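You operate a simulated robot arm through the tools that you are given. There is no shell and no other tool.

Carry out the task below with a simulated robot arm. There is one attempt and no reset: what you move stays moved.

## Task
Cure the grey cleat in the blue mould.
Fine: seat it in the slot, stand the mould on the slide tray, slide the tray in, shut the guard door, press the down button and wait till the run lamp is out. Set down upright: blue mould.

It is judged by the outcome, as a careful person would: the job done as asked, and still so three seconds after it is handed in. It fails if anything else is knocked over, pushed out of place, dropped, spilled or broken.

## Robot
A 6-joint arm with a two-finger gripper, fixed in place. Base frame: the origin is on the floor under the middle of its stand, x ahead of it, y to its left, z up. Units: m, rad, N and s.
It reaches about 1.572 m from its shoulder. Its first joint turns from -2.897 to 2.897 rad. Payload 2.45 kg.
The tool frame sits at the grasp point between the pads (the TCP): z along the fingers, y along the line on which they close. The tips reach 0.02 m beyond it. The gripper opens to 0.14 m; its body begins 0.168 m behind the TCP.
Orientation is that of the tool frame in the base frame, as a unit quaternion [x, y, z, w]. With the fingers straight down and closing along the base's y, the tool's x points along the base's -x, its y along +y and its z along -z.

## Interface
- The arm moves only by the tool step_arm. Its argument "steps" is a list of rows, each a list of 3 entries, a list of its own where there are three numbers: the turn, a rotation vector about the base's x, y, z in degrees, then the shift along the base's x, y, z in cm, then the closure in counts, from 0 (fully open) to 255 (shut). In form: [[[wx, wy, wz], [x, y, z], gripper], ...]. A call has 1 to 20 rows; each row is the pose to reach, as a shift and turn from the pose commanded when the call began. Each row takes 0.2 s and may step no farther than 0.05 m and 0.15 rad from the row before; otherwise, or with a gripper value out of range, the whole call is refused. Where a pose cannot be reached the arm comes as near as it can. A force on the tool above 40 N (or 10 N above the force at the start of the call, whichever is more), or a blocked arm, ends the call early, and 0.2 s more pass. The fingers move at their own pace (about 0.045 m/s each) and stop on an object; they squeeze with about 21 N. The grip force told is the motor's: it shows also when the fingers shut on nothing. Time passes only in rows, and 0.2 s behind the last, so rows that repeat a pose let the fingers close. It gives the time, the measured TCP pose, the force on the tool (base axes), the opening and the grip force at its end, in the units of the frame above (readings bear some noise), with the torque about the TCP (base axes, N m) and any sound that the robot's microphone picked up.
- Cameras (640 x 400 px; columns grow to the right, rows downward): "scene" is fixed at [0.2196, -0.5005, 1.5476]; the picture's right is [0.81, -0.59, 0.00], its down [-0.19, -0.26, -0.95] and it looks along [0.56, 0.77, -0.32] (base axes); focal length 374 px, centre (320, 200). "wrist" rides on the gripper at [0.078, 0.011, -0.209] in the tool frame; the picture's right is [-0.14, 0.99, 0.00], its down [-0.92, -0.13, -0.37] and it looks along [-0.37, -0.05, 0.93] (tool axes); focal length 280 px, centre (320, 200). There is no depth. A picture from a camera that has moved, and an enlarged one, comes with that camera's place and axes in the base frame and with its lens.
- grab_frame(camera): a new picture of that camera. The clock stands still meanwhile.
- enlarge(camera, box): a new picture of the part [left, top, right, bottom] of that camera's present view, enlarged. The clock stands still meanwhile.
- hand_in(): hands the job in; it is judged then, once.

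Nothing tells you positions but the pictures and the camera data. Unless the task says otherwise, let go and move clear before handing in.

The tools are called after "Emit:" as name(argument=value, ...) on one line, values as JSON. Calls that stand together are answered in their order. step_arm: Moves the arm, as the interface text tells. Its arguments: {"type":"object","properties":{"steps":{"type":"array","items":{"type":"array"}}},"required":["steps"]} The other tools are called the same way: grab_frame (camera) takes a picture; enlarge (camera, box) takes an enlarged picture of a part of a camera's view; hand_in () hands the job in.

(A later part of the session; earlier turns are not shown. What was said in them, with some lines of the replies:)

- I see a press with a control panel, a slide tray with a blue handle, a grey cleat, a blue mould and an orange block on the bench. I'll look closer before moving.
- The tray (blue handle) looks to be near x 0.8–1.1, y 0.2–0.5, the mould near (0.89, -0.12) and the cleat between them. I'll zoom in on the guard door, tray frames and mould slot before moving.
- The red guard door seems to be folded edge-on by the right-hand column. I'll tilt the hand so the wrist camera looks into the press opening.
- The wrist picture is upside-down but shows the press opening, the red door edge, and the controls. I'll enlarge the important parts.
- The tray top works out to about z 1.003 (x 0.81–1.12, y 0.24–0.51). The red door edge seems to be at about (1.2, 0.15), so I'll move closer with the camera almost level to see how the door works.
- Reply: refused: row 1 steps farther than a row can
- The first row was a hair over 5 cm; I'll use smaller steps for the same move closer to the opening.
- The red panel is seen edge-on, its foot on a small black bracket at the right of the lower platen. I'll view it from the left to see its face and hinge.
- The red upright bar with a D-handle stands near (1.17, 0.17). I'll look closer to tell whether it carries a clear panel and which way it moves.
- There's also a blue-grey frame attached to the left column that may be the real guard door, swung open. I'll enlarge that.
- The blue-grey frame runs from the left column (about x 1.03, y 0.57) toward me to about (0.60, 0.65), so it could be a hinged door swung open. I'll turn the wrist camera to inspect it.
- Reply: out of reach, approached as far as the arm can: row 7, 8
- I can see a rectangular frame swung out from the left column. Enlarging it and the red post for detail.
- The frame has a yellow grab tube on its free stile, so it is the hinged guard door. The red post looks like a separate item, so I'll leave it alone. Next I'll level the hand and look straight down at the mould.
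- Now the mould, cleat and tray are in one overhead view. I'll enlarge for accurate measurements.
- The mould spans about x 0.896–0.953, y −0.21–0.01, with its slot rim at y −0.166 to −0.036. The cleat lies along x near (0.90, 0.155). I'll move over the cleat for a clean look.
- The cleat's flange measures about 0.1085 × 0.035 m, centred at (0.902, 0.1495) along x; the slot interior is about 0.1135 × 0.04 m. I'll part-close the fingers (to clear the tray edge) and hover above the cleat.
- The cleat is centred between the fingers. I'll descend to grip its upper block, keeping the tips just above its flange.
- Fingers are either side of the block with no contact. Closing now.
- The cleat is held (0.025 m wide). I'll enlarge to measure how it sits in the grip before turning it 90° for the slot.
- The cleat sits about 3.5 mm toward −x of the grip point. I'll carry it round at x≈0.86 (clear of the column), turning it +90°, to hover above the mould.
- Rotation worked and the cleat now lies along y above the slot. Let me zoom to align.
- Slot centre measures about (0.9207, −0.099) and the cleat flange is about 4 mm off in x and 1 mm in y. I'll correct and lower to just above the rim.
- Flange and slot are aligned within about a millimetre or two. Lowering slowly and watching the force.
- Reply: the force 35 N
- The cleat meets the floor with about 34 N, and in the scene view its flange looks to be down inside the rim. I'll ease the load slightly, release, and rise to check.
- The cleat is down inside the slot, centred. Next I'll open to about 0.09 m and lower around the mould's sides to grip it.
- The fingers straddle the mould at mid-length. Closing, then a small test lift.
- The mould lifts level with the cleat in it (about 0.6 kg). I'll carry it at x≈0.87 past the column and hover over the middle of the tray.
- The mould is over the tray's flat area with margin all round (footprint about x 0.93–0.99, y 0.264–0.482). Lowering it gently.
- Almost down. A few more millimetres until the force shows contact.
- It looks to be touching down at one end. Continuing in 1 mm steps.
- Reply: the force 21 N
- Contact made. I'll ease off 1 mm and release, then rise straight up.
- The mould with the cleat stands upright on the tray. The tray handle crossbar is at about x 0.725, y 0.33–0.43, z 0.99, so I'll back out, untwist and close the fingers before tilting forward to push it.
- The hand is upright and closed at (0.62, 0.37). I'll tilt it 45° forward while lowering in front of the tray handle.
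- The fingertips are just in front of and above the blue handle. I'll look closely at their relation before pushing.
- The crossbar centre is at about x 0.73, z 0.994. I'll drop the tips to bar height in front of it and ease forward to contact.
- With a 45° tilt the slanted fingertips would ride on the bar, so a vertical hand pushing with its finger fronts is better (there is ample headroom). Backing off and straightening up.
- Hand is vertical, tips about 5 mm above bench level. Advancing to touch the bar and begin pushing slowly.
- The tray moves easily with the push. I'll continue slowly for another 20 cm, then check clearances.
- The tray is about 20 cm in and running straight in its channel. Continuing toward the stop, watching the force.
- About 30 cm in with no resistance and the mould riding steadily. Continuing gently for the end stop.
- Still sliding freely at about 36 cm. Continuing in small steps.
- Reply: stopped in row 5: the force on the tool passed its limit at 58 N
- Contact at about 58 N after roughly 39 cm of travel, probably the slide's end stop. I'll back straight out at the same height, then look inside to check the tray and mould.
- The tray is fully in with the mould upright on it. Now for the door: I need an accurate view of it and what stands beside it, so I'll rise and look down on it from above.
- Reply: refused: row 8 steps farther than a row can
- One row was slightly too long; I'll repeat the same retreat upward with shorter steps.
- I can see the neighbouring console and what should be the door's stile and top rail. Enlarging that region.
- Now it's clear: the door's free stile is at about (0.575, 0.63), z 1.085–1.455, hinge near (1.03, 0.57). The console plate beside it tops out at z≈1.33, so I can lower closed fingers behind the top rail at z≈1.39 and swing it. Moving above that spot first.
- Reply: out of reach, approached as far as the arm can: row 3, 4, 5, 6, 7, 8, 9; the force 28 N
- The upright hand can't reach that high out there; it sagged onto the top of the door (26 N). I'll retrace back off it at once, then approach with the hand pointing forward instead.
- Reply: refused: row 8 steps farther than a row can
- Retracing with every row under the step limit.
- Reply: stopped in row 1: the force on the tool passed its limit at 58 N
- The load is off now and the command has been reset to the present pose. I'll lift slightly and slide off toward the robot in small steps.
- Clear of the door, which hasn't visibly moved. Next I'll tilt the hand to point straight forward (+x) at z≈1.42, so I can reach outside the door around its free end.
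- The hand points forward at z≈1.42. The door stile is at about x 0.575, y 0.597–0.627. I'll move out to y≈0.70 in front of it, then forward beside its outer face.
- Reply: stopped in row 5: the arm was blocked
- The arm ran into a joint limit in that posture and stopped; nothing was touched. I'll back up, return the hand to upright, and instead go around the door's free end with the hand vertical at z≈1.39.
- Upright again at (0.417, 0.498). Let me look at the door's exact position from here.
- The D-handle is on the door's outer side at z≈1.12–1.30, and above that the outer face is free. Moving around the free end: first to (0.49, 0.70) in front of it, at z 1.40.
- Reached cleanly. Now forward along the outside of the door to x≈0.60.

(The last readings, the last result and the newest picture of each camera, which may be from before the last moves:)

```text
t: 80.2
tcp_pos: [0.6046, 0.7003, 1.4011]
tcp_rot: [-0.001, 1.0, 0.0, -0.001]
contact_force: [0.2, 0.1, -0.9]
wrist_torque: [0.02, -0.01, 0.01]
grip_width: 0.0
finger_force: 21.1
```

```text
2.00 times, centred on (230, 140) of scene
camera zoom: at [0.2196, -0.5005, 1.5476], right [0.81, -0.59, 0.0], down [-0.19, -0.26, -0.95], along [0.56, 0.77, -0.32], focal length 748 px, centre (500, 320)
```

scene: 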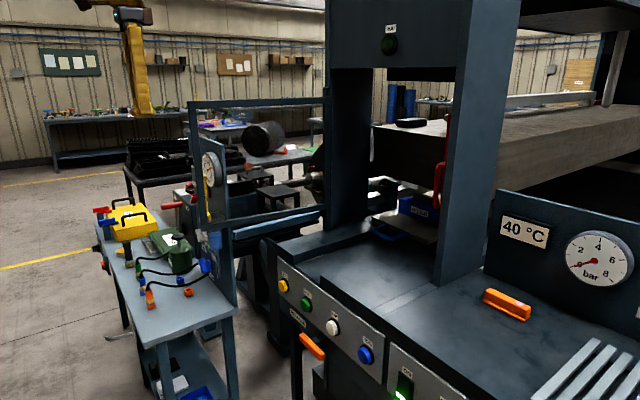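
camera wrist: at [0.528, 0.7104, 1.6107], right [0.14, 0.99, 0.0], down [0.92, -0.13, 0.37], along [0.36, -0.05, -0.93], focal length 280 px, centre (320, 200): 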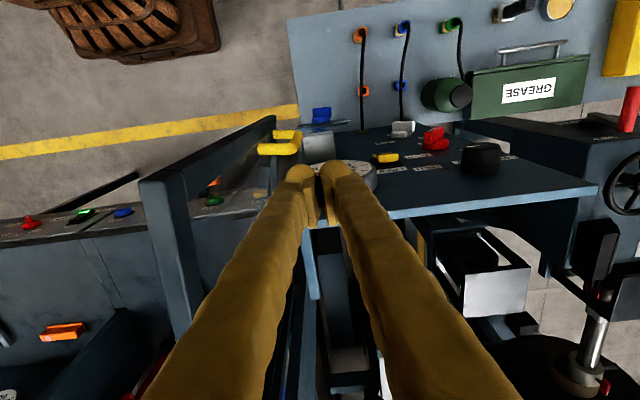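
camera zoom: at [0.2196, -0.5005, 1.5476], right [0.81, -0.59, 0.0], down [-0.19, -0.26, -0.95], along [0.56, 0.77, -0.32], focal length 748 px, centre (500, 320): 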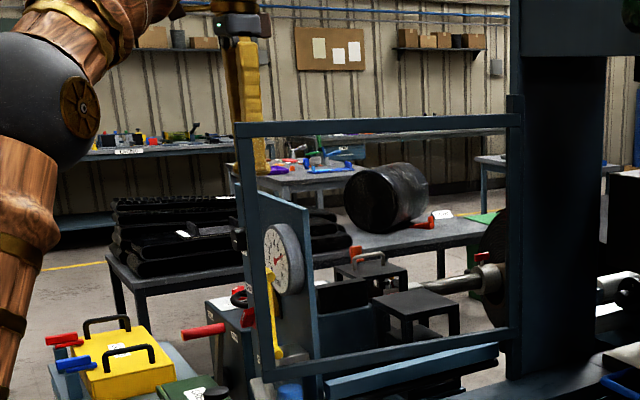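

The fingers are on the outer side of the door (free top corner at about (0.565, 0.61)). Now I'll sweep along the hinge arc to swing it shut, slowly at first.

Emit:
step_arm(steps=[[[0, 0, 0], [0.2, -1.5, 0], 255], [[0, 0, 0], [0.5, -3.2, 0], 255], [[0, 0, 0], [1.1, -4.8, 0], 255], [[0, 0, 0], [0.8, -6.7, 0], 255], [[0, 0, 0], [0.5, -8.7, 0], 255], [[0, 0, 0], [0.4, -10.5, 0], 255], [[0, 0, 0], [0.3, -12.4, 0], 255], [[0, 0, 0], [0.4, -14.2, 0], 255], [[0, 0, 0], [0.4, -16.1, 0], 255], [[0, 0, 0], [0.6, -17.9, 0], 255], [[0, 0, 0], [0.8, -19.7, 0], 255]])

Emit:
grab_frame(camera="wrist")

Emit:
grab_frame(camera="scene")

```text
t: 82.6
tcp_pos: [0.6118, 0.5018, 1.4006]
tcp_rot: [-0.001, 1.0, 0.0, -0.002]
contact_force: [0.6, 0.1, 0.3]
wrist_torque: [-0.01, 0.04, -0.02]
grip_width: 0.0001
finger_force: 20.6
```

```text
taken
camera wrist: at [0.5352, 0.513, 1.6097], right [0.14, 0.99, 0.0], down [0.92, -0.13, 0.37], along [0.36, -0.05, -0.93], focal length 280 px, centre (320, 200)
```

wrist: 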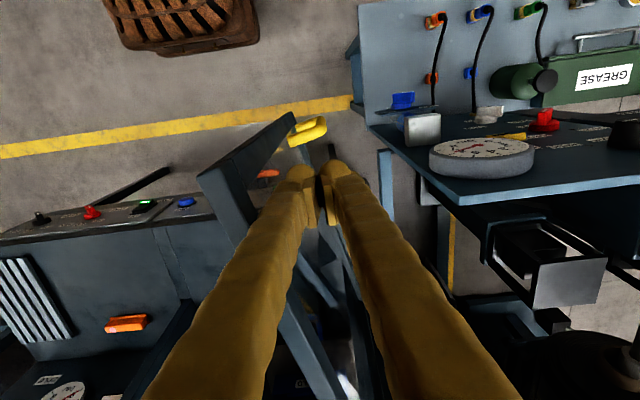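

```text
taken
```

scene: 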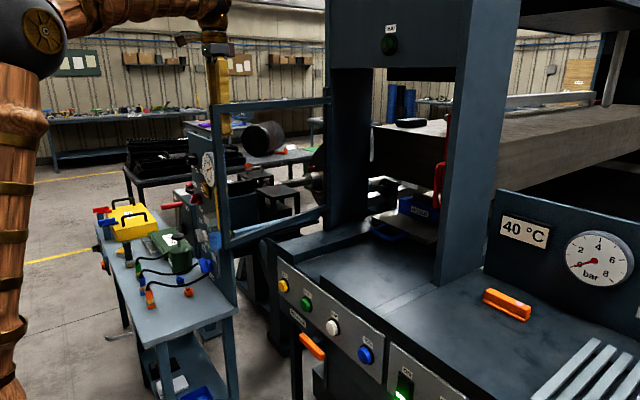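

The door is swinging with the fingers, light and steady. Continuing along the arc.

Emit:
step_arm(steps=[[[0, 0, 0], [0.38, -1.83, 0], 255], [[0, 0, 0], [0.79, -3.63, 0], 255], [[0, 0, 0], [1.28, -5.41, 0], 255], [[0, 0, 0], [1.85, -7.16, 0], 255], [[0, 0, 0], [2.5, -8.89, 0], 255], [[0, 0, 0], [3.21, -10.59, 0], 255], [[0, 0, 0], [4.0, -12.25, 0], 255], [[0, 0, 0], [4.85, -13.88, 0], 255], [[0, 0, 0], [5.8, -15.47, 0], 255], [[0, 0, 0], [6.8, -17.02, 0], 255], [[0, 0, 0], [7.87, -18.51, 0], 255], [[0, 0, 0], [8.99, -19.97, 0], 255], [[0, 0, 0], [10.19, -21.36, 0], 255], [[0, 0, 0], [11.44, -22.72, 0], 255]])

Emit:
grab_frame(camera="wrist")

Emit:
grab_frame(camera="scene")

```text
t: 85.6
tcp_pos: [0.7258, 0.275, 1.4]
tcp_rot: [-0.002, 1.0, 0.0, -0.001]
contact_force: [-0.1, 0.5, -0.1]
wrist_torque: [0.0, -0.01, 0.02]
grip_width: 0.0
finger_force: 20.6
```

```text
taken
camera wrist: at [0.6488, 0.2853, 1.6097], right [0.14, 0.99, 0.0], down [0.92, -0.13, 0.37], along [0.36, -0.05, -0.93], focal length 280 px, centre (320, 200)
```

wrist: 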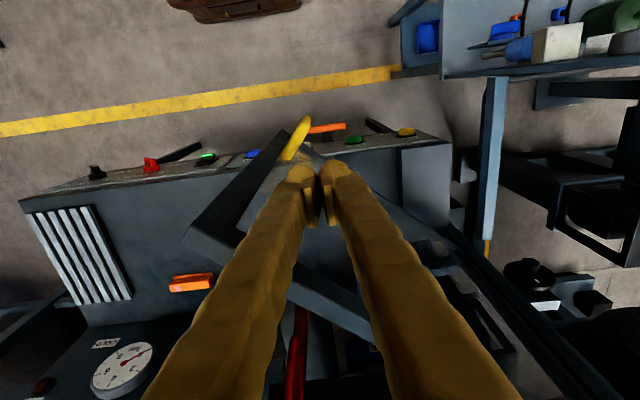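

```text
taken
```

scene: 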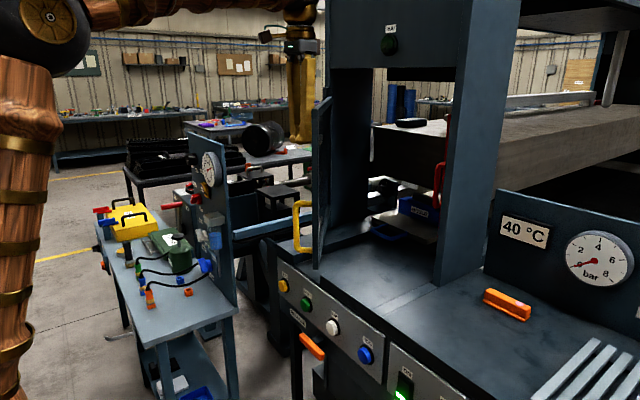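

The door is about two-thirds closed. I'll continue to around 20° from shut with the upright hand, keeping clear of the RUN lamp.

Emit:
step_arm(steps=[[[0, 0, 0], [1.34, -1.28, 0], 255], [[0, 0, 0], [2.68, -2.53, 0], 255], [[0, 0, 0], [4.11, -3.69, 0], 255], [[0, 0, 0], [5.57, -4.81, 0], 255], [[0, 0, 0], [7.09, -5.83, 0], 255], [[0, 0, 0], [8.64, -6.83, 0], 255], [[0, 0, 0], [10.26, -7.72, 0], 255], [[0, 0, 0], [11.89, -8.59, 0], 255], [[0, 0, 0], [13.56, -9.36, 0], 255]])

Emit:
grab_frame(camera="wrist")

Emit:
grab_frame(camera="scene")

```text
t: 87.6
tcp_pos: [0.8636, 0.181, 1.402]
tcp_rot: [-0.001, 1.0, 0.0, 0.001]
contact_force: [-0.8, 0.4, -0.2]
wrist_torque: [-0.03, -0.04, 0.02]
grip_width: 0.0001
finger_force: 21.1
```

```text
taken
camera wrist: at [0.7851, 0.1916, 1.6106], right [0.14, 0.99, 0.0], down [0.92, -0.13, 0.37], along [0.36, -0.05, -0.93], focal length 280 px, centre (320, 200)
```

wrist: 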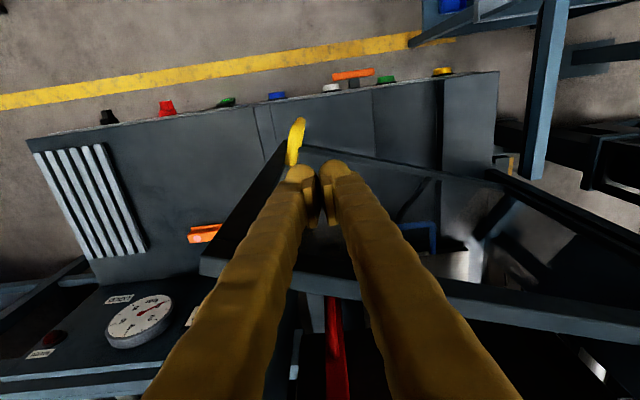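

```text
taken
```

scene: 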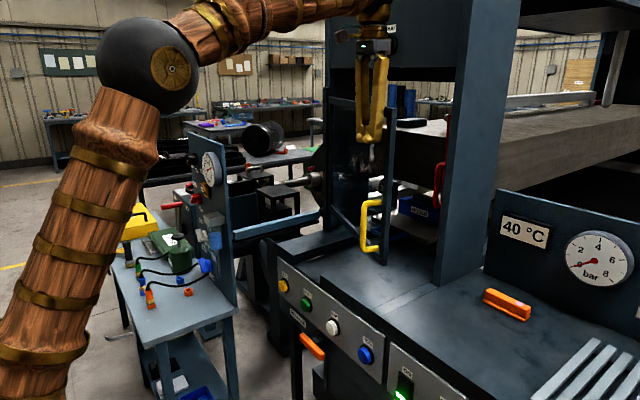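

The door is about 17° from shut. I'll back off, tilt the hand to point forward, and finish by pushing the free stile with the fingertips.

Emit:
step_arm(steps=[[[0, 0, 0], [-3, 0.5, 0], 255], [[0, 0, 0], [-7, 0.5, 0], 255], [[0, 0, 0], [-11, 0, 0], 255], [[0, -8, 0], [-15, -1, 0], 255], [[0, -16, 0], [-18, -2, 0], 255], [[0, -24, 0], [-20, -3, -0.5], 255], [[0, -32, 0], [-20, -4, -1], 255], [[0, -40, 0], [-20, -4, -1.5], 255], [[0, -48, 0], [-20, -4, -2], 255], [[0, -56, 0], [-20, -4, -2], 255], [[0, -64, 0], [-20, -4, -2], 255], [[0, -72, 0], [-20, -4, -2], 255], [[0, -75, 0], [-20, -4, -2], 255], [[0, -75, 0], [-20, -4, -2], 255]])

Emit:
grab_frame(camera="wrist")

Emit:
grab_frame(camera="scene")

```text
t: 90.6
tcp_pos: [0.6618, 0.1422, 1.3799]
tcp_rot: [-0.001, 0.793, -0.001, 0.609]
contact_force: [0.2, 0.5, 0.8]
wrist_torque: [-0.03, 0.03, 0.01]
grip_width: 0.0001
finger_force: 21.1
```

```text
taken
camera wrist: at [0.4409, 0.1523, 1.3595], right [0.03, 0.99, 0.13], down [-0.12, -0.13, 0.99], along [0.99, -0.05, 0.11], focal length 280 px, centre (320, 200)
```

wrist: 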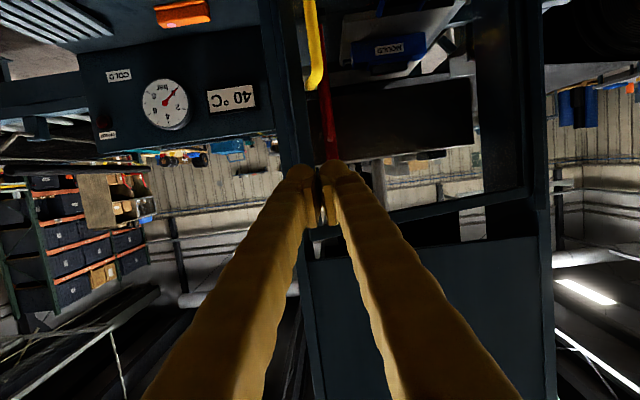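

```text
taken
```

scene: 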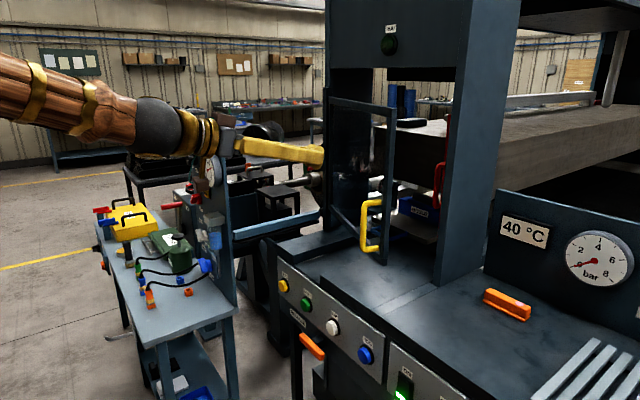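

The door stayed put. I'll zoom to find the stile relative to the fingertips.

Emit:
enlarge(camera="wrist", box=[230, 60, 410, 240])

Emit:
enlarge(camera="scene", box=[300, 60, 480, 280])

```text
2.22 times, centred on (320, 150) of wrist
camera zoom: at [0.4409, 0.1523, 1.3595], right [0.03, 0.99, 0.13], down [-0.12, -0.13, 0.99], along [0.99, -0.05, 0.11], focal length 623 px, centre (320, 311)
```

zoom: 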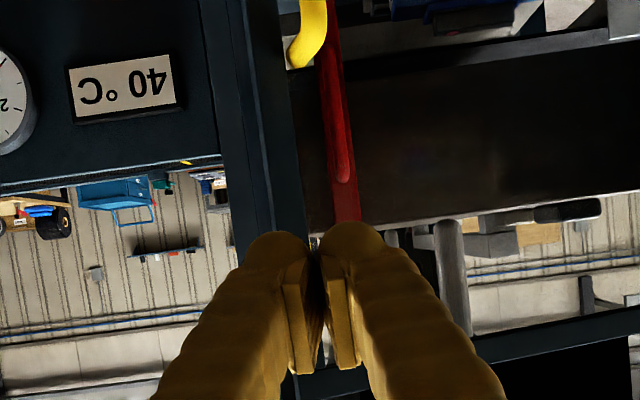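

```text
1.82 times, centred on (390, 170) of scene
camera zoom: at [0.2196, -0.5005, 1.5476], right [0.81, -0.59, 0.0], down [-0.19, -0.26, -0.95], along [0.56, 0.77, -0.32], focal length 680 px, centre (193, 254)
```

zoom: 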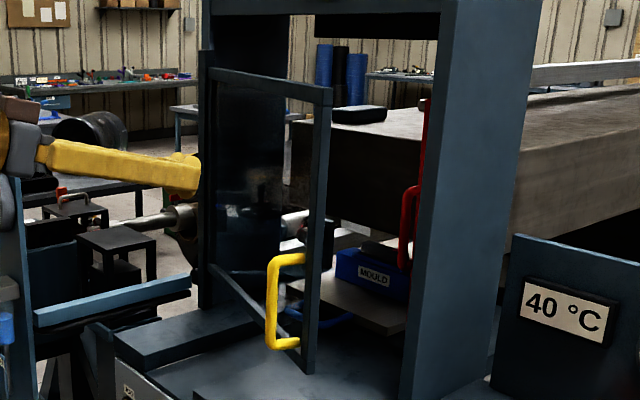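

The stile is around (0.89, 0.125), with the D-handle lower down, so at z≈1.38 the tips will meet plain stile. Advancing to contact and pushing gently.

Emit:
step_arm(steps=[[[0, 0, 0], [4, -0.6, 0], 255], [[0, 0, 0], [8, -1.2, 0], 255], [[0, 0, 0], [12, -1.7, 0], 255], [[0, 0, 0], [15.5, -1.7, 0], 255], [[0, 0, 0], [17.5, -1.7, 0], 255], [[0, 0, 0], [19, -1.7, 0], 255], [[0, 0, 0], [20.2, -1.7, 0], 255], [[0, 0, 0], [21.4, -1.8, 0], 255], [[0, 0, 0], [22.6, -1.9, 0], 255], [[0, 0, 0], [23.8, -2.0, 0], 255]])

Emit:
grab_frame(camera="scene")

Emit:
enlarge(camera="wrist", box=[230, 60, 410, 240])

```text
t: 92.8
tcp_pos: [0.9005, 0.1223, 1.3804]
tcp_rot: [0.0, 0.793, -0.001, 0.609]
contact_force: [-0.4, 0.2, 0.0]
wrist_torque: [-0.01, -0.01, -0.04]
grip_width: 0.0001
finger_force: 21.2
```

```text
taken
```

scene: 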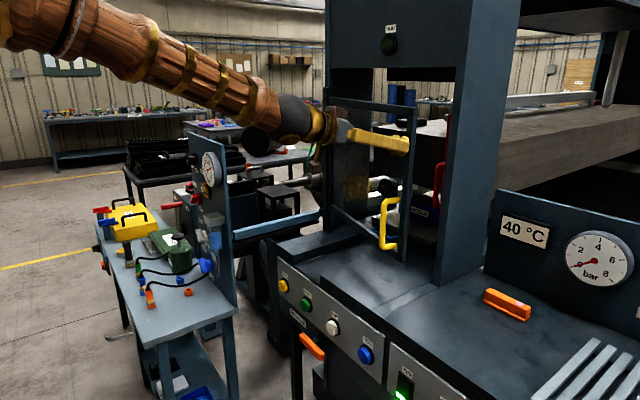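

```text
2.22 times, centred on (320, 150) of wrist
camera zoom: at [0.6789, 0.1325, 1.3598], right [0.04, 0.99, 0.13], down [-0.12, -0.13, 0.99], along [0.99, -0.05, 0.11], focal length 623 px, centre (320, 311)
```

zoom: 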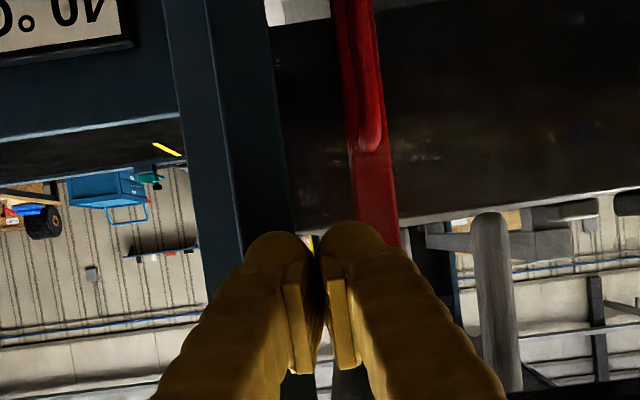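

The door is following; it's now about 10° from shut. Continuing to press it home.

Emit:
step_arm(steps=[[[0, 0, 0], [1.0, -0.1, 0], 255], [[0, 0, 0], [2.0, -0.2, 0], 255], [[0, 0, 0], [3.0, -0.3, 0], 255], [[0, 0, 0], [4.0, -0.3, 0], 255], [[0, 0, 0], [5.0, -0.3, 0], 255], [[0, 0, 0], [6.0, -0.3, 0], 255], [[0, 0, 0], [7.0, -0.3, 0], 255], [[0, 0, 0], [8.0, -0.3, 0], 255]])

Emit:
grab_frame(camera="scene")

Emit:
enlarge(camera="scene", box=[300, 60, 480, 280])

```text
t: 94.6
tcp_pos: [0.9809, 0.1187, 1.3794]
tcp_rot: [-0.001, 0.793, -0.001, 0.609]
contact_force: [0.6, -0.1, 0.2]
wrist_torque: [0.01, -0.01, -0.02]
grip_width: 0.0003
finger_force: 20.5
```

```text
taken
```

scene: 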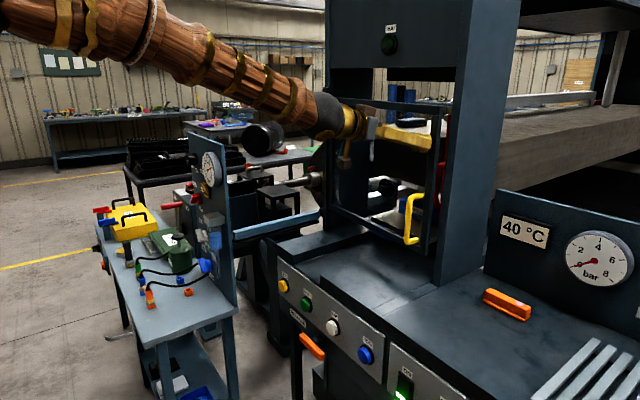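

```text
1.82 times, centred on (390, 170) of scene
camera zoom: at [0.2196, -0.5005, 1.5476], right [0.81, -0.59, 0.0], down [-0.19, -0.26, -0.95], along [0.56, 0.77, -0.32], focal length 680 px, centre (193, 254)
```

zoom: 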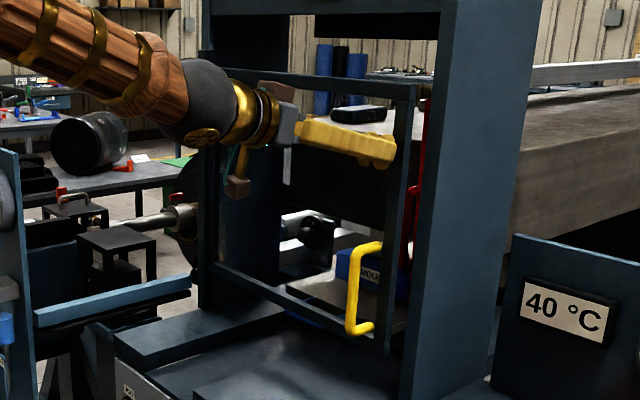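

Almost shut, no resistance yet. Pushing on until it meets the stop.

Emit:
step_arm(steps=[[[0, 0, 0], [0.7, -0.1, 0], 255], [[0, 0, 0], [1.4, -0.1, 0], 255], [[0, 0, 0], [2.1, -0.2, 0], 255], [[0, 0, 0], [2.8, -0.2, 0], 255], [[0, 0, 0], [3.5, -0.2, 0], 255], [[0, 0, 0], [4.2, -0.2, 0], 255]])

Emit:
enlarge(camera="scene", box=[300, 60, 480, 280])

Emit:
grab_frame(camera="wrist")

```text
t: 95.4
tcp_pos: [0.9943, 0.1186, 1.3807]
tcp_rot: [-0.001, 0.794, 0.001, 0.608]
contact_force: [-22.4, -2.2, 0.8]
wrist_torque: [0.02, -0.21, -0.04]
grip_width: 0.006
finger_force: 28.8
stopped in row 3: the force on the tool passed its limit at 67 N (the readings are from after the stop); the commanded pose is now the measured one
```

```text
1.82 times, centred on (390, 170) of scene
camera zoom: at [0.2196, -0.5005, 1.5476], right [0.81, -0.59, 0.0], down [-0.19, -0.26, -0.95], along [0.56, 0.77, -0.32], focal length 680 px, centre (193, 254)
```

zoom: 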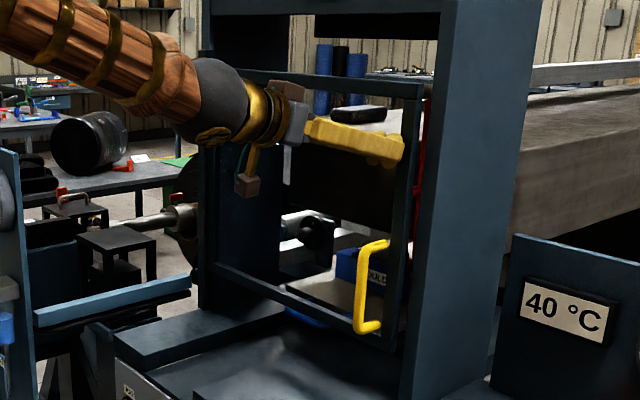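

```text
taken
camera wrist: at [0.7736, 0.1286, 1.3596], right [0.03, 0.99, 0.13], down [-0.12, -0.13, 0.98], along [0.99, -0.05, 0.11], focal length 280 px, centre (320, 200)
```

wrist: 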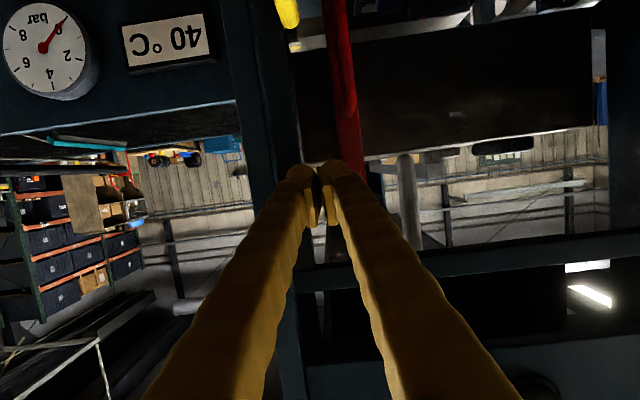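

The door met its stop (67 N) at the expected closed position. Backing off now and checking that it stays shut.

Emit:
step_arm(steps=[[[0, 0, 0], [-2, 0, 0], 255], [[0, 0, 0], [-6, 0, 0], 255], [[0, 0, 0], [-10, 0, 0], 255], [[0, 0, 0], [-14, 1, 0], 255], [[0, 0, 0], [-18, 3, 0], 255], [[0, 0, 0], [-22, 5, 0], 255], [[0, 0, 0], [-26, 7, 0], 255], [[0, 0, 0], [-30, 9, 0], 255], [[0, 0, 0], [-34, 11, 0], 255], [[0, 0, 0], [-38, 13, 0], 255], [[0, 0, 0], [-42, 15, 0], 255], [[0, 0, 0], [-42, 15, 0], 255]])

Emit:
grab_frame(camera="scene")

Emit:
grab_frame(camera="wrist")

Emit:
enlarge(camera="scene", box=[310, 60, 470, 280])

```text
t: 98.0
tcp_pos: [0.5735, 0.2688, 1.3788]
tcp_rot: [0.0, 0.794, -0.001, 0.608]
contact_force: [0.4, 0.7, 0.5]
wrist_torque: [0.0, 0.01, -0.02]
grip_width: 0.0
finger_force: 29.2
```

```text
taken
```

scene: 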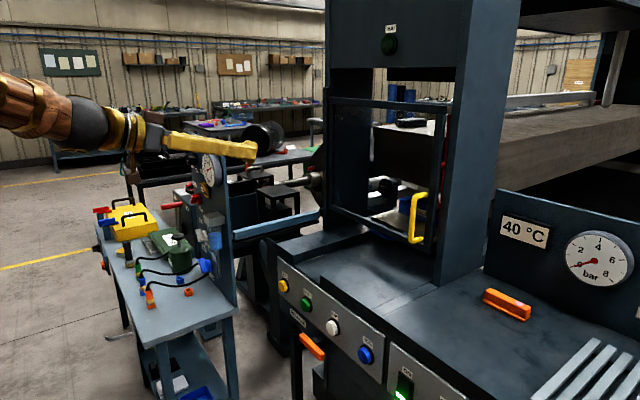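

```text
taken
camera wrist: at [0.3516, 0.2793, 1.3593], right [0.04, 0.99, 0.13], down [-0.12, -0.13, 0.99], along [0.99, -0.05, 0.11], focal length 280 px, centre (320, 200)
```

wrist: 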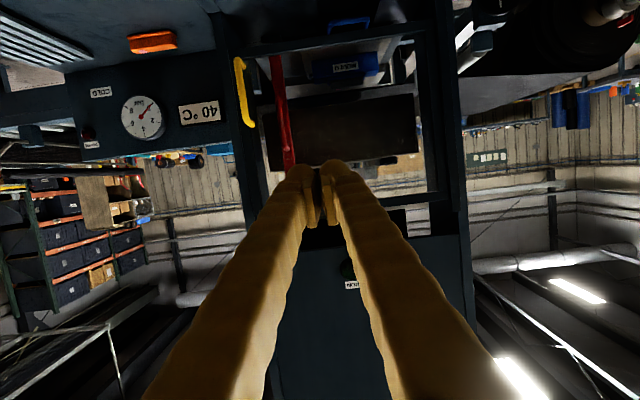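

```text
1.82 times, centred on (390, 170) of scene
camera zoom: at [0.2196, -0.5005, 1.5476], right [0.81, -0.59, 0.0], down [-0.19, -0.26, -0.95], along [0.56, 0.77, -0.32], focal length 680 px, centre (193, 254)
```

zoom: 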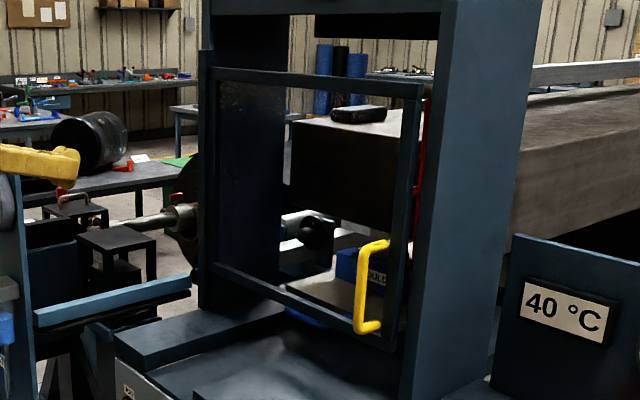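

The door is shut and stays shut (its top rail projects exactly onto the plane x = 1.03). Next is the green DOWN button at about (0.785, 0.355, 0.848), so I'll bring the closed fingertips in front of it.

Emit:
step_arm(steps=[[[0, 3, 0], [0, 1.5, -4], 255], [[0, 6, 0], [0, 3, -8], 255], [[0, 9, 0], [0, 4.5, -12], 255], [[0, 12, 0], [0, 6, -16], 255], [[0, 15, 0], [0, 7.5, -20], 255], [[0, 15, 0], [0, 8.6, -24], 255], [[0, 15, 0], [0, 8.6, -28], 255], [[0, 15, 0], [0, 8.6, -32], 255], [[0, 15, 0], [0, 8.6, -36], 255], [[0, 15, 0], [1, 8.6, -40], 255], [[0, 15, 0], [2, 8.6, -44], 255], [[0, 15, 0], [3, 8.6, -48], 255], [[0, 15, 0], [5, 8.6, -51.5], 255], [[0, 15, 0], [7, 8.6, -52.5], 255], [[0, 15, 0], [7, 8.6, -52.5], 255]])

Emit:
grab_frame(camera="wrist")

Emit:
enlarge(camera="scene", box=[210, 220, 390, 380])

```text
t: 101.2
tcp_pos: [0.6473, 0.3523, 0.8553]
tcp_rot: [-0.001, 0.867, 0.0, 0.499]
contact_force: [-0.2, 0.5, -0.5]
wrist_torque: [0.0, -0.02, -0.03]
grip_width: 0.0
finger_force: 29.9
```

```text
taken
camera wrist: at [0.4289, 0.3644, 0.8933], right [0.07, 0.99, 0.12], down [0.14, -0.13, 0.98], along [0.99, -0.05, -0.15], focal length 280 px, centre (320, 200)
```

wrist: 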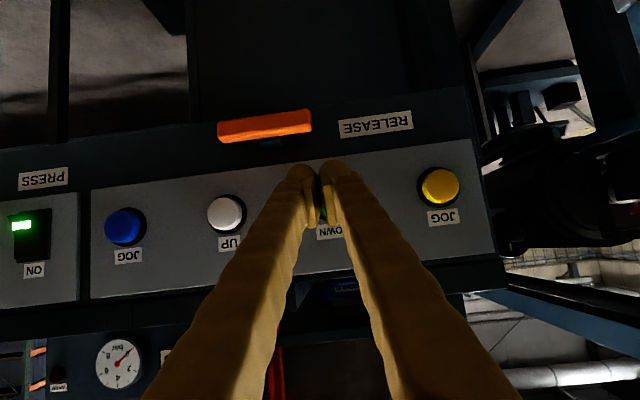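

```text
2.50 times, centred on (300, 300) of scene
camera zoom: at [0.2196, -0.5005, 1.5476], right [0.81, -0.59, 0.0], down [-0.19, -0.26, -0.95], along [0.56, 0.77, -0.32], focal length 934 px, centre (370, -50)
```

zoom: 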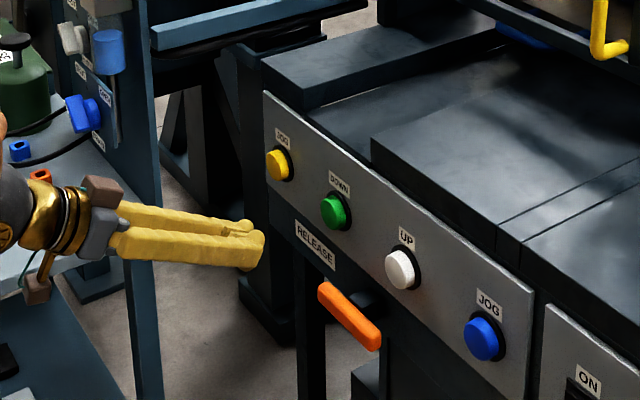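

The fingertips are lined up with DOWN (label just visible behind them), with UP and JOG well to either side. Approaching to just short of the button.

Emit:
step_arm(steps=[[[0, 0, 0], [3, 0.2, -0.4], 255], [[0, 0, 0], [6, 0.2, -0.4], 255], [[0, 0, 0], [8.5, 0.2, -0.4], 255], [[0, 0, 0], [8.5, 0.2, -0.4], 255]])

Emit:
enlarge(camera="scene", box=[240, 260, 350, 340])

Emit:
enlarge(camera="wrist", box=[210, 100, 430, 280])

```text
t: 102.2
tcp_pos: [0.7336, 0.3554, 0.8505]
tcp_rot: [-0.002, 0.866, 0.0, 0.499]
contact_force: [0.7, -0.5, 0.0]
wrist_torque: [0.0, -0.02, 0.02]
grip_width: 0.0001
finger_force: 29.6
```

```text
5.00 times, centred on (295, 300) of scene
camera zoom: at [0.2196, -0.5005, 1.5476], right [0.81, -0.59, 0.0], down [-0.19, -0.26, -0.95], along [0.56, 0.77, -0.32], focal length 1869 px, centre (445, -300)
```

zoom: 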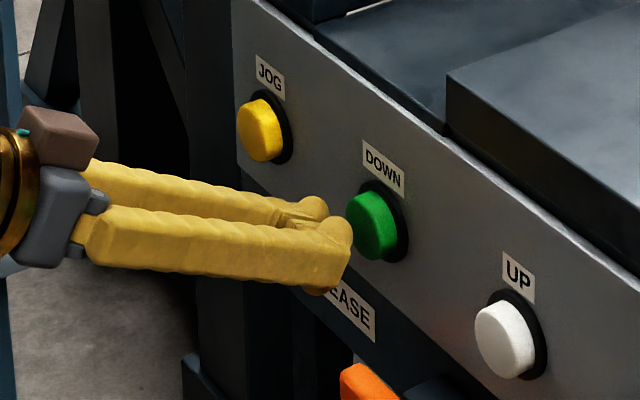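

```text
2.22 times, centred on (320, 190) of wrist
camera zoom: at [0.5135, 0.3661, 0.8888], right [0.07, 0.99, 0.12], down [0.14, -0.13, 0.98], along [0.99, -0.05, -0.15], focal length 623 px, centre (320, 222)
```

zoom: 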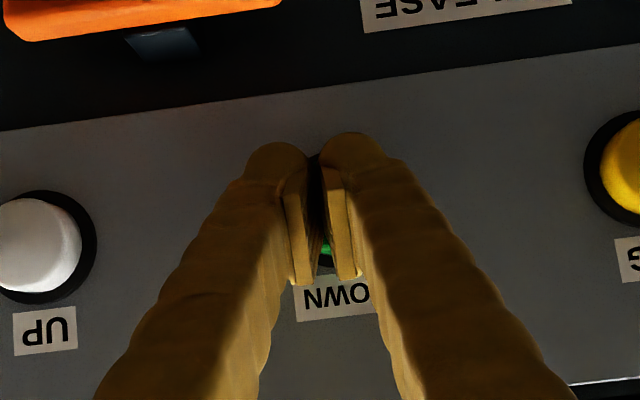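

Tips are level with DOWN's cap and about 2–3 cm short. Pressing slowly.

Emit:
step_arm(steps=[[[0, 0, 0], [1, 0, 0], 255], [[0, 0, 0], [1.6, 0, 0], 255], [[0, 0, 0], [2.0, 0, 0], 255], [[0, 0, 0], [2.3, 0, 0], 255], [[0, 0, 0], [2.6, 0, 0], 255]])

Emit:
grab_frame(camera="scene")

Emit:
enlarge(camera="scene", box=[250, 260, 350, 340])

```text
t: 103.4
tcp_pos: [0.7583, 0.3558, 0.8491]
tcp_rot: [-0.002, 0.866, 0.001, 0.5]
contact_force: [-2.2, 0.5, 0.4]
wrist_torque: [-0.02, 0.02, -0.03]
grip_width: 0.006
finger_force: 28.9
heard: click
```

```text
taken
```

scene: 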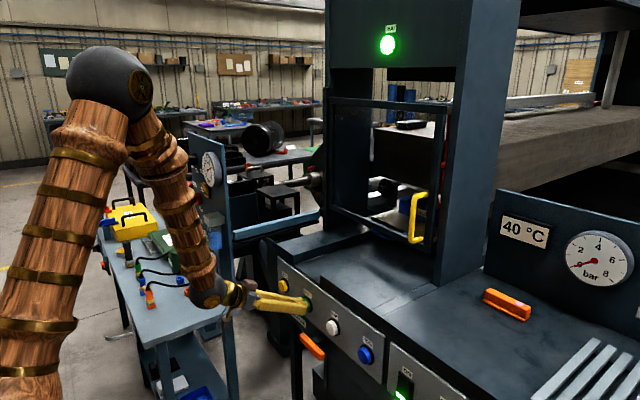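

```text
5.00 times, centred on (300, 300) of scene
camera zoom: at [0.2196, -0.5005, 1.5476], right [0.81, -0.59, 0.0], down [-0.19, -0.26, -0.95], along [0.56, 0.77, -0.32], focal length 1869 px, centre (420, -300)
```

zoom: 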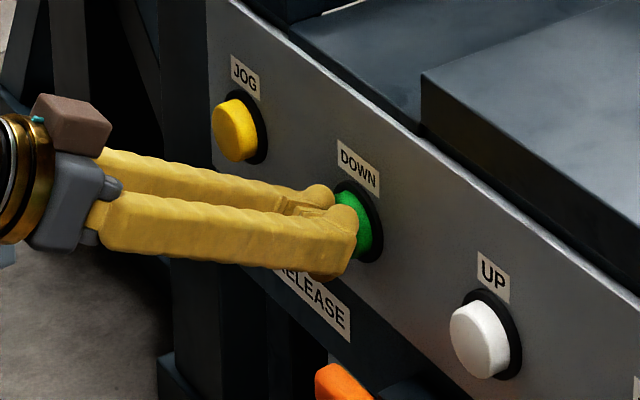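

The button clicked and the RUN lamp is lit green. I'll back away from the button along the same line and then wait for the lamp to go out.

Emit:
step_arm(steps=[[[0, 0, 0], [-2, 0, 0], 255], [[0, 0, 0], [-5, 0, 0.5], 255], [[0, 0, 0], [-9, 0, 1], 255], [[0, 0, 0], [-13, 0, 2], 255], [[0, 0, 0], [-16, 0, 5], 255], [[0, 0, 0], [-18, 0, 9], 255], [[0, 0, 0], [-19, 0, 13], 255], [[0, 0, 0], [-19, 0, 17], 255], [[0, 0, 0], [-19, 0, 17], 255]])

Emit:
grab_frame(camera="scene")

```text
t: 105.4
tcp_pos: [0.5665, 0.3574, 1.019]
tcp_rot: [-0.001, 0.866, 0.0, 0.5]
contact_force: [0.2, -0.2, -0.1]
wrist_torque: [0.01, -0.01, -0.01]
grip_width: 0.0
finger_force: 29.4
```

```text
taken
```

scene: 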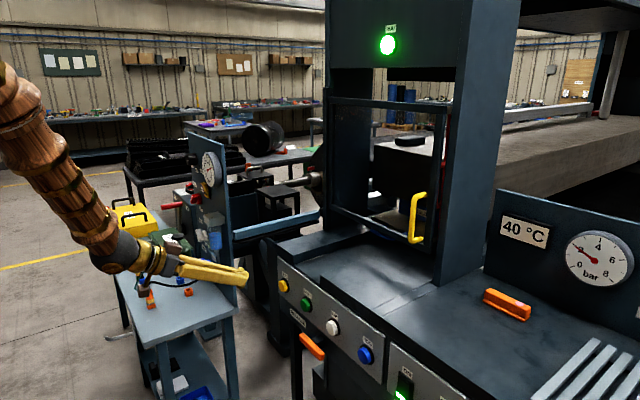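

Clear of the panel; the RUN lamp is on and the pressure gauge is moving. Holding still while it runs.

Emit:
step_arm(steps=[[[0, 0, 0], [0, 0, 0], 255], [[0, 0, 0], [0, 0, 0], 255], [[0, 0, 0], [0, 0, 0], 255], [[0, 0, 0], [0, 0, 0], 255], [[0, 0, 0], [0, 0, 0], 255], [[0, 0, 0], [0, 0, 0], 255], [[0, 0, 0], [0, 0, 0], 255], [[0, 0, 0], [0, 0, 0], 255], [[0, 0, 0], [0, 0, 0], 255], [[0, 0, 0], [0, 0, 0], 255], [[0, 0, 0], [0, 0, 0], 255], [[0, 0, 0], [0, 0, 0], 255], [[0, 0, 0], [0, 0, 0], 255], [[0, 0, 0], [0, 0, 0], 255], [[0, 0, 0], [0, 0, 0], 255], [[0, 0, 0], [0, 0, 0], 255], [[0, 0, 0], [0, 0, 0], 255], [[0, 0, 0], [0, 0, 0], 255], [[0, 0, 0], [0, 0, 0], 255], [[0, 0, 0], [0, 0, 0], 255]])

Emit:
grab_frame(camera="scene")

```text
t: 109.6
tcp_pos: [0.5662, 0.3566, 1.0185]
tcp_rot: [-0.002, 0.867, 0.0, 0.499]
contact_force: [1.4, -0.3, 0.2]
wrist_torque: [-0.01, -0.02, 0.04]
grip_width: 0.0
finger_force: 29.6
```

```text
taken
```

scene: 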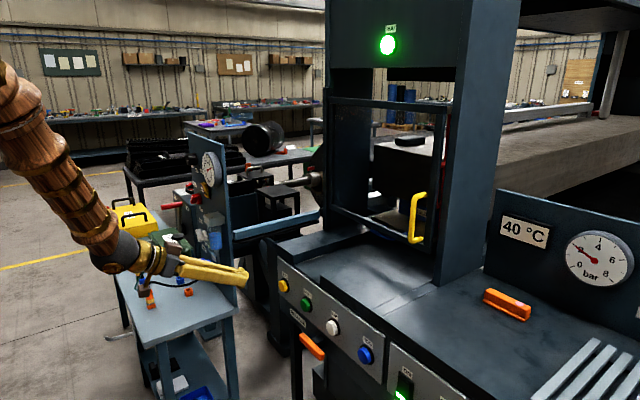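

RUN lamp still lit, pressure up near 2 bar. Continuing to wait.

Emit:
step_arm(steps=[[[0, 0, 0], [0, 0, 0], 255], [[0, 0, 0], [0, 0, 0], 255], [[0, 0, 0], [0, 0, 0], 255], [[0, 0, 0], [0, 0, 0], 255], [[0, 0, 0], [0, 0, 0], 255], [[0, 0, 0], [0, 0, 0], 255], [[0, 0, 0], [0, 0, 0], 255], [[0, 0, 0], [0, 0, 0], 255], [[0, 0, 0], [0, 0, 0], 255], [[0, 0, 0], [0, 0, 0], 255], [[0, 0, 0], [0, 0, 0], 255], [[0, 0, 0], [0, 0, 0], 255], [[0, 0, 0], [0, 0, 0], 255], [[0, 0, 0], [0, 0, 0], 255], [[0, 0, 0], [0, 0, 0], 255], [[0, 0, 0], [0, 0, 0], 255], [[0, 0, 0], [0, 0, 0], 255], [[0, 0, 0], [0, 0, 0], 255], [[0, 0, 0], [0, 0, 0], 255], [[0, 0, 0], [0, 0, 0], 255]])

Emit:
grab_frame(camera="scene")

Emit:
enlarge(camera="scene", box=[320, 80, 460, 270])

Emit:
enlarge(camera="scene", box=[480, 190, 640, 300])

```text
t: 113.8
tcp_pos: [0.5665, 0.3575, 1.0177]
tcp_rot: [-0.001, 0.866, 0.0, 0.499]
contact_force: [-0.5, -0.3, 0.9]
wrist_torque: [-0.03, 0.01, 0.0]
grip_width: 0.0
finger_force: 29.7
```

```text
taken
```

scene: 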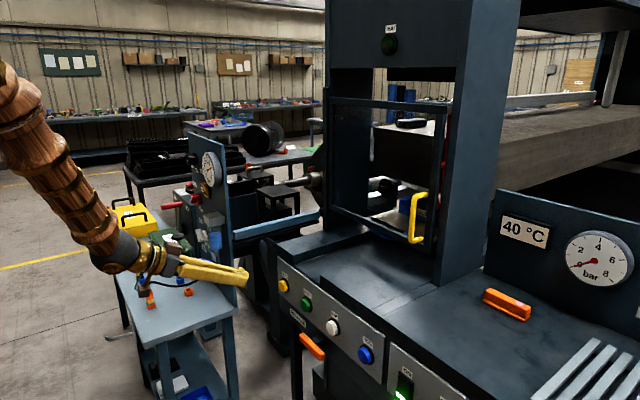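

```text
2.11 times, centred on (390, 175) of scene
camera zoom: at [0.2196, -0.5005, 1.5476], right [0.81, -0.59, 0.0], down [-0.19, -0.26, -0.95], along [0.56, 0.77, -0.32], focal length 787 px, centre (173, 253)
```

zoom: 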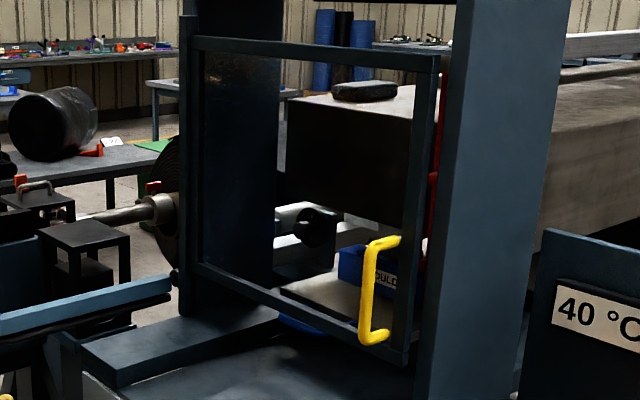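

```text
3.64 times, centred on (560, 245) of scene
camera zoom: at [0.2196, -0.5005, 1.5476], right [0.81, -0.59, 0.0], down [-0.19, -0.26, -0.95], along [0.56, 0.77, -0.32], focal length 1359 px, centre (-553, 36)
```

zoom: 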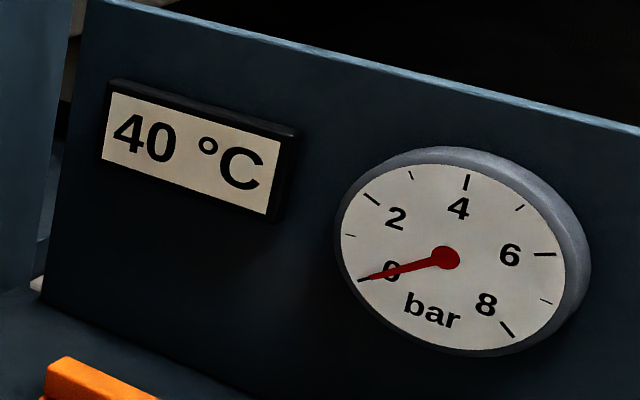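

The RUN lamp has gone out and the gauge is back to 0, so the cycle finished. Before handing in I'll check the indicators, the tray and the mould.

Emit:
grab_frame(camera="wrist")

Emit:
enlarge(camera="scene", box=[360, 20, 420, 70])

Emit:
enlarge(camera="wrist", box=[0, 200, 240, 400])

Emit:
enlarge(camera="scene", box=[370, 160, 440, 250])

```text
taken
camera wrist: at [0.3472, 0.3679, 1.0563], right [0.07, 0.99, 0.12], down [0.14, -0.13, 0.98], along [0.99, -0.05, -0.15], focal length 280 px, centre (320, 200)
```

wrist: 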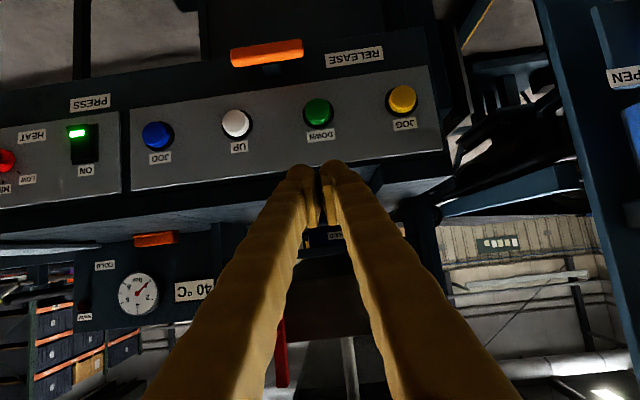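

```text
8.00 times, centred on (390, 45) of scene
camera zoom: at [0.2196, -0.5005, 1.5476], right [0.81, -0.59, 0.0], down [-0.19, -0.26, -0.95], along [0.56, 0.77, -0.32], focal length 2990 px, centre (-240, 1440)
```

zoom: 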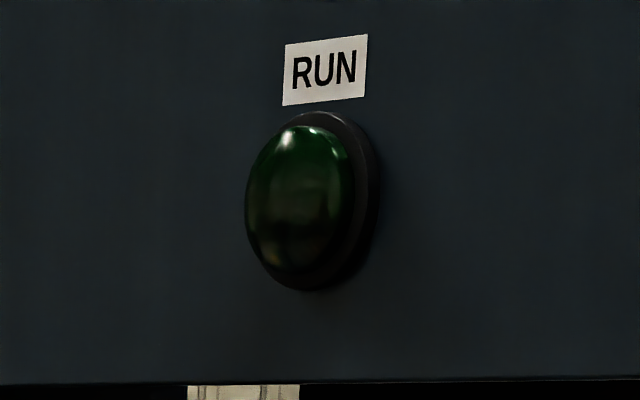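

```text
2.00 times, centred on (120, 300) of wrist
camera zoom: at [0.3472, 0.3679, 1.0563], right [0.07, 0.99, 0.12], down [0.14, -0.13, 0.98], along [0.99, -0.05, -0.15], focal length 561 px, centre (720, 0)
```

zoom: 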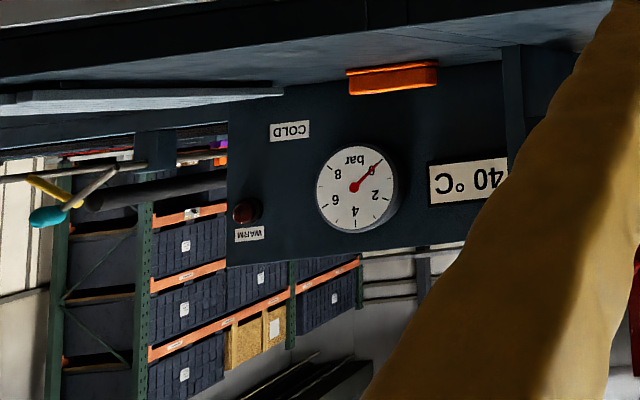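

```text
4.44 times, centred on (405, 205) of scene
camera zoom: at [0.2196, -0.5005, 1.5476], right [0.81, -0.59, 0.0], down [-0.19, -0.26, -0.95], along [0.56, 0.77, -0.32], focal length 1661 px, centre (-58, 178)
```

zoom: 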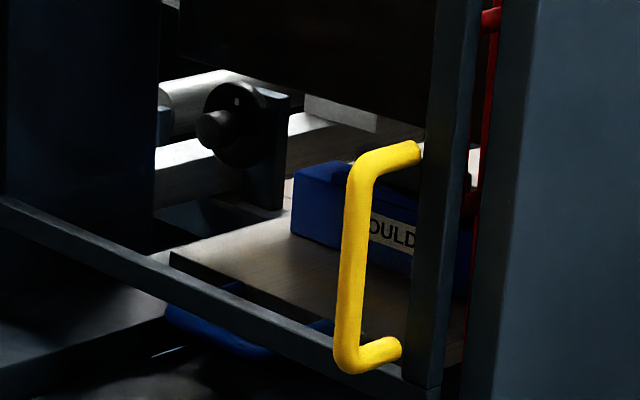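

RUN is out; WARM and COLD are just labels on the gauge board. I'll rise a little and take one look through the door to confirm the mould and cleat are still properly in place.

Emit:
step_arm(steps=[[[0, 0, 0], [-1, -1, 4], 120], [[0, 0, 0], [-2, -2, 8], 0], [[0, 0, 0], [-3, -3, 12], 0], [[0, 0, 0], [-4, -4, 16], 0], [[0, 0, 0], [-4, -5, 20], 0], [[0, 0, 0], [-4, -5, 24], 0], [[0, 0, 0], [-4, -5, 24], 0]])

Emit:
grab_frame(camera="wrist")

Emit:
enlarge(camera="wrist", box=[240, 60, 410, 200])

Emit:
grab_frame(camera="scene")

```text
t: 115.4
tcp_pos: [0.5267, 0.3083, 1.2621]
tcp_rot: [-0.002, 0.867, 0.0, 0.499]
contact_force: [0.0, 0.3, 0.8]
wrist_torque: [0.0, -0.02, 0.03]
grip_width: 0.1402
finger_force: 0.7
```

```text
taken
camera wrist: at [0.3074, 0.3184, 1.2995], right [0.07, 0.99, 0.12], down [0.14, -0.13, 0.98], along [0.99, -0.05, -0.15], focal length 280 px, centre (320, 200)
```

wrist: 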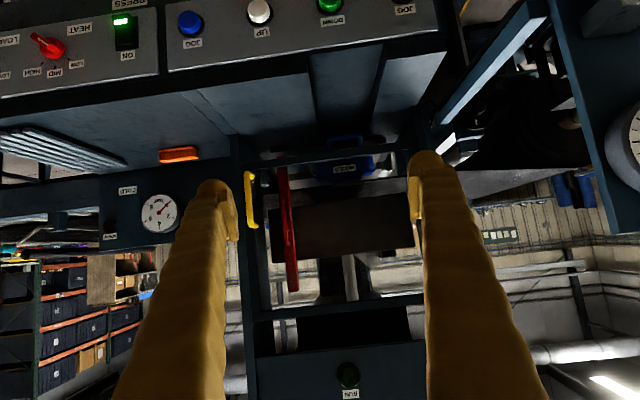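

```text
2.86 times, centred on (325, 130) of wrist
camera zoom: at [0.3074, 0.3184, 1.2995], right [0.07, 0.99, 0.12], down [0.14, -0.13, 0.98], along [0.99, -0.05, -0.15], focal length 801 px, centre (306, 400)
```

zoom: 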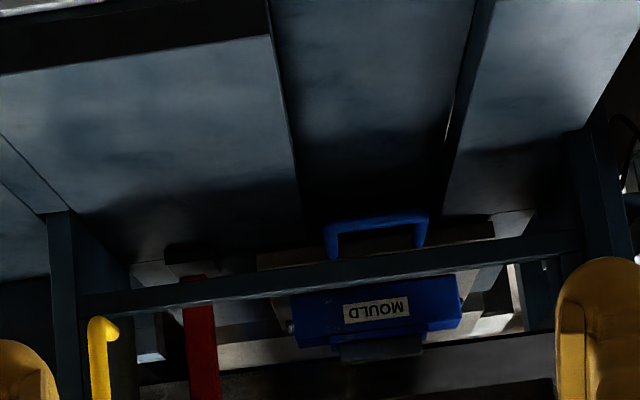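

```text
taken
```

scene: 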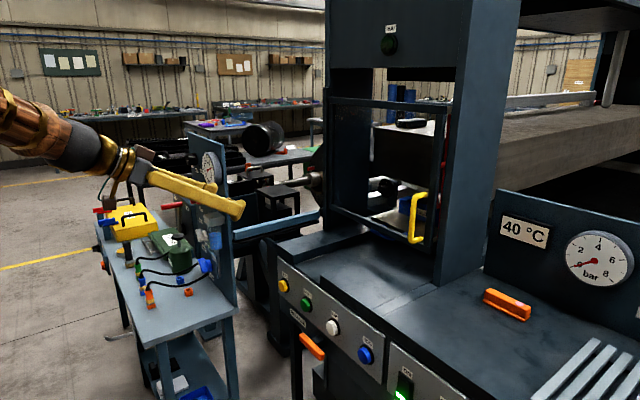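

Everything checks out: the mould is upright on the pushed-in tray with the grey cleat in its slot, and the guard door is shut. The RUN lamp is out, the orange cleat and everything else are where they were, and the arm is clear. Handing in.

Emit:
hand_in()

```text
The job is handed in.
```

I handed the job in with the press cycle finished: the grey cleat went through one full run in the blue mould. No verdict came back with the hand-in.

- **Cleat and mould:** the cleat is seated in the slot, and the mould stands upright on the slide tray.
- **Tray and door:** the tray was pushed in until it met its stop. The guard door is shut and stayed shut after I let go.
- **Cure run:** the down button clicked, the run lamp came on, and it was out when I checked about 10 seconds later. The gauge rose to about 2 bar and then fell back to 0. The display read 40 °C throughout; I left the heat and load knobs as they were, since the steps didn't mention them.
- **Door contact:** on my first attempt to reach behind the door, the arm sagged onto the top of its frame. It pressed with about 26 N, and just over 58 N as I pulled away. The door may have shifted slightly, but it swung and closed normally afterwards, and I saw no damage.

Nothing else was knocked over or moved that I could see, and the arm was clear of the press at the end.
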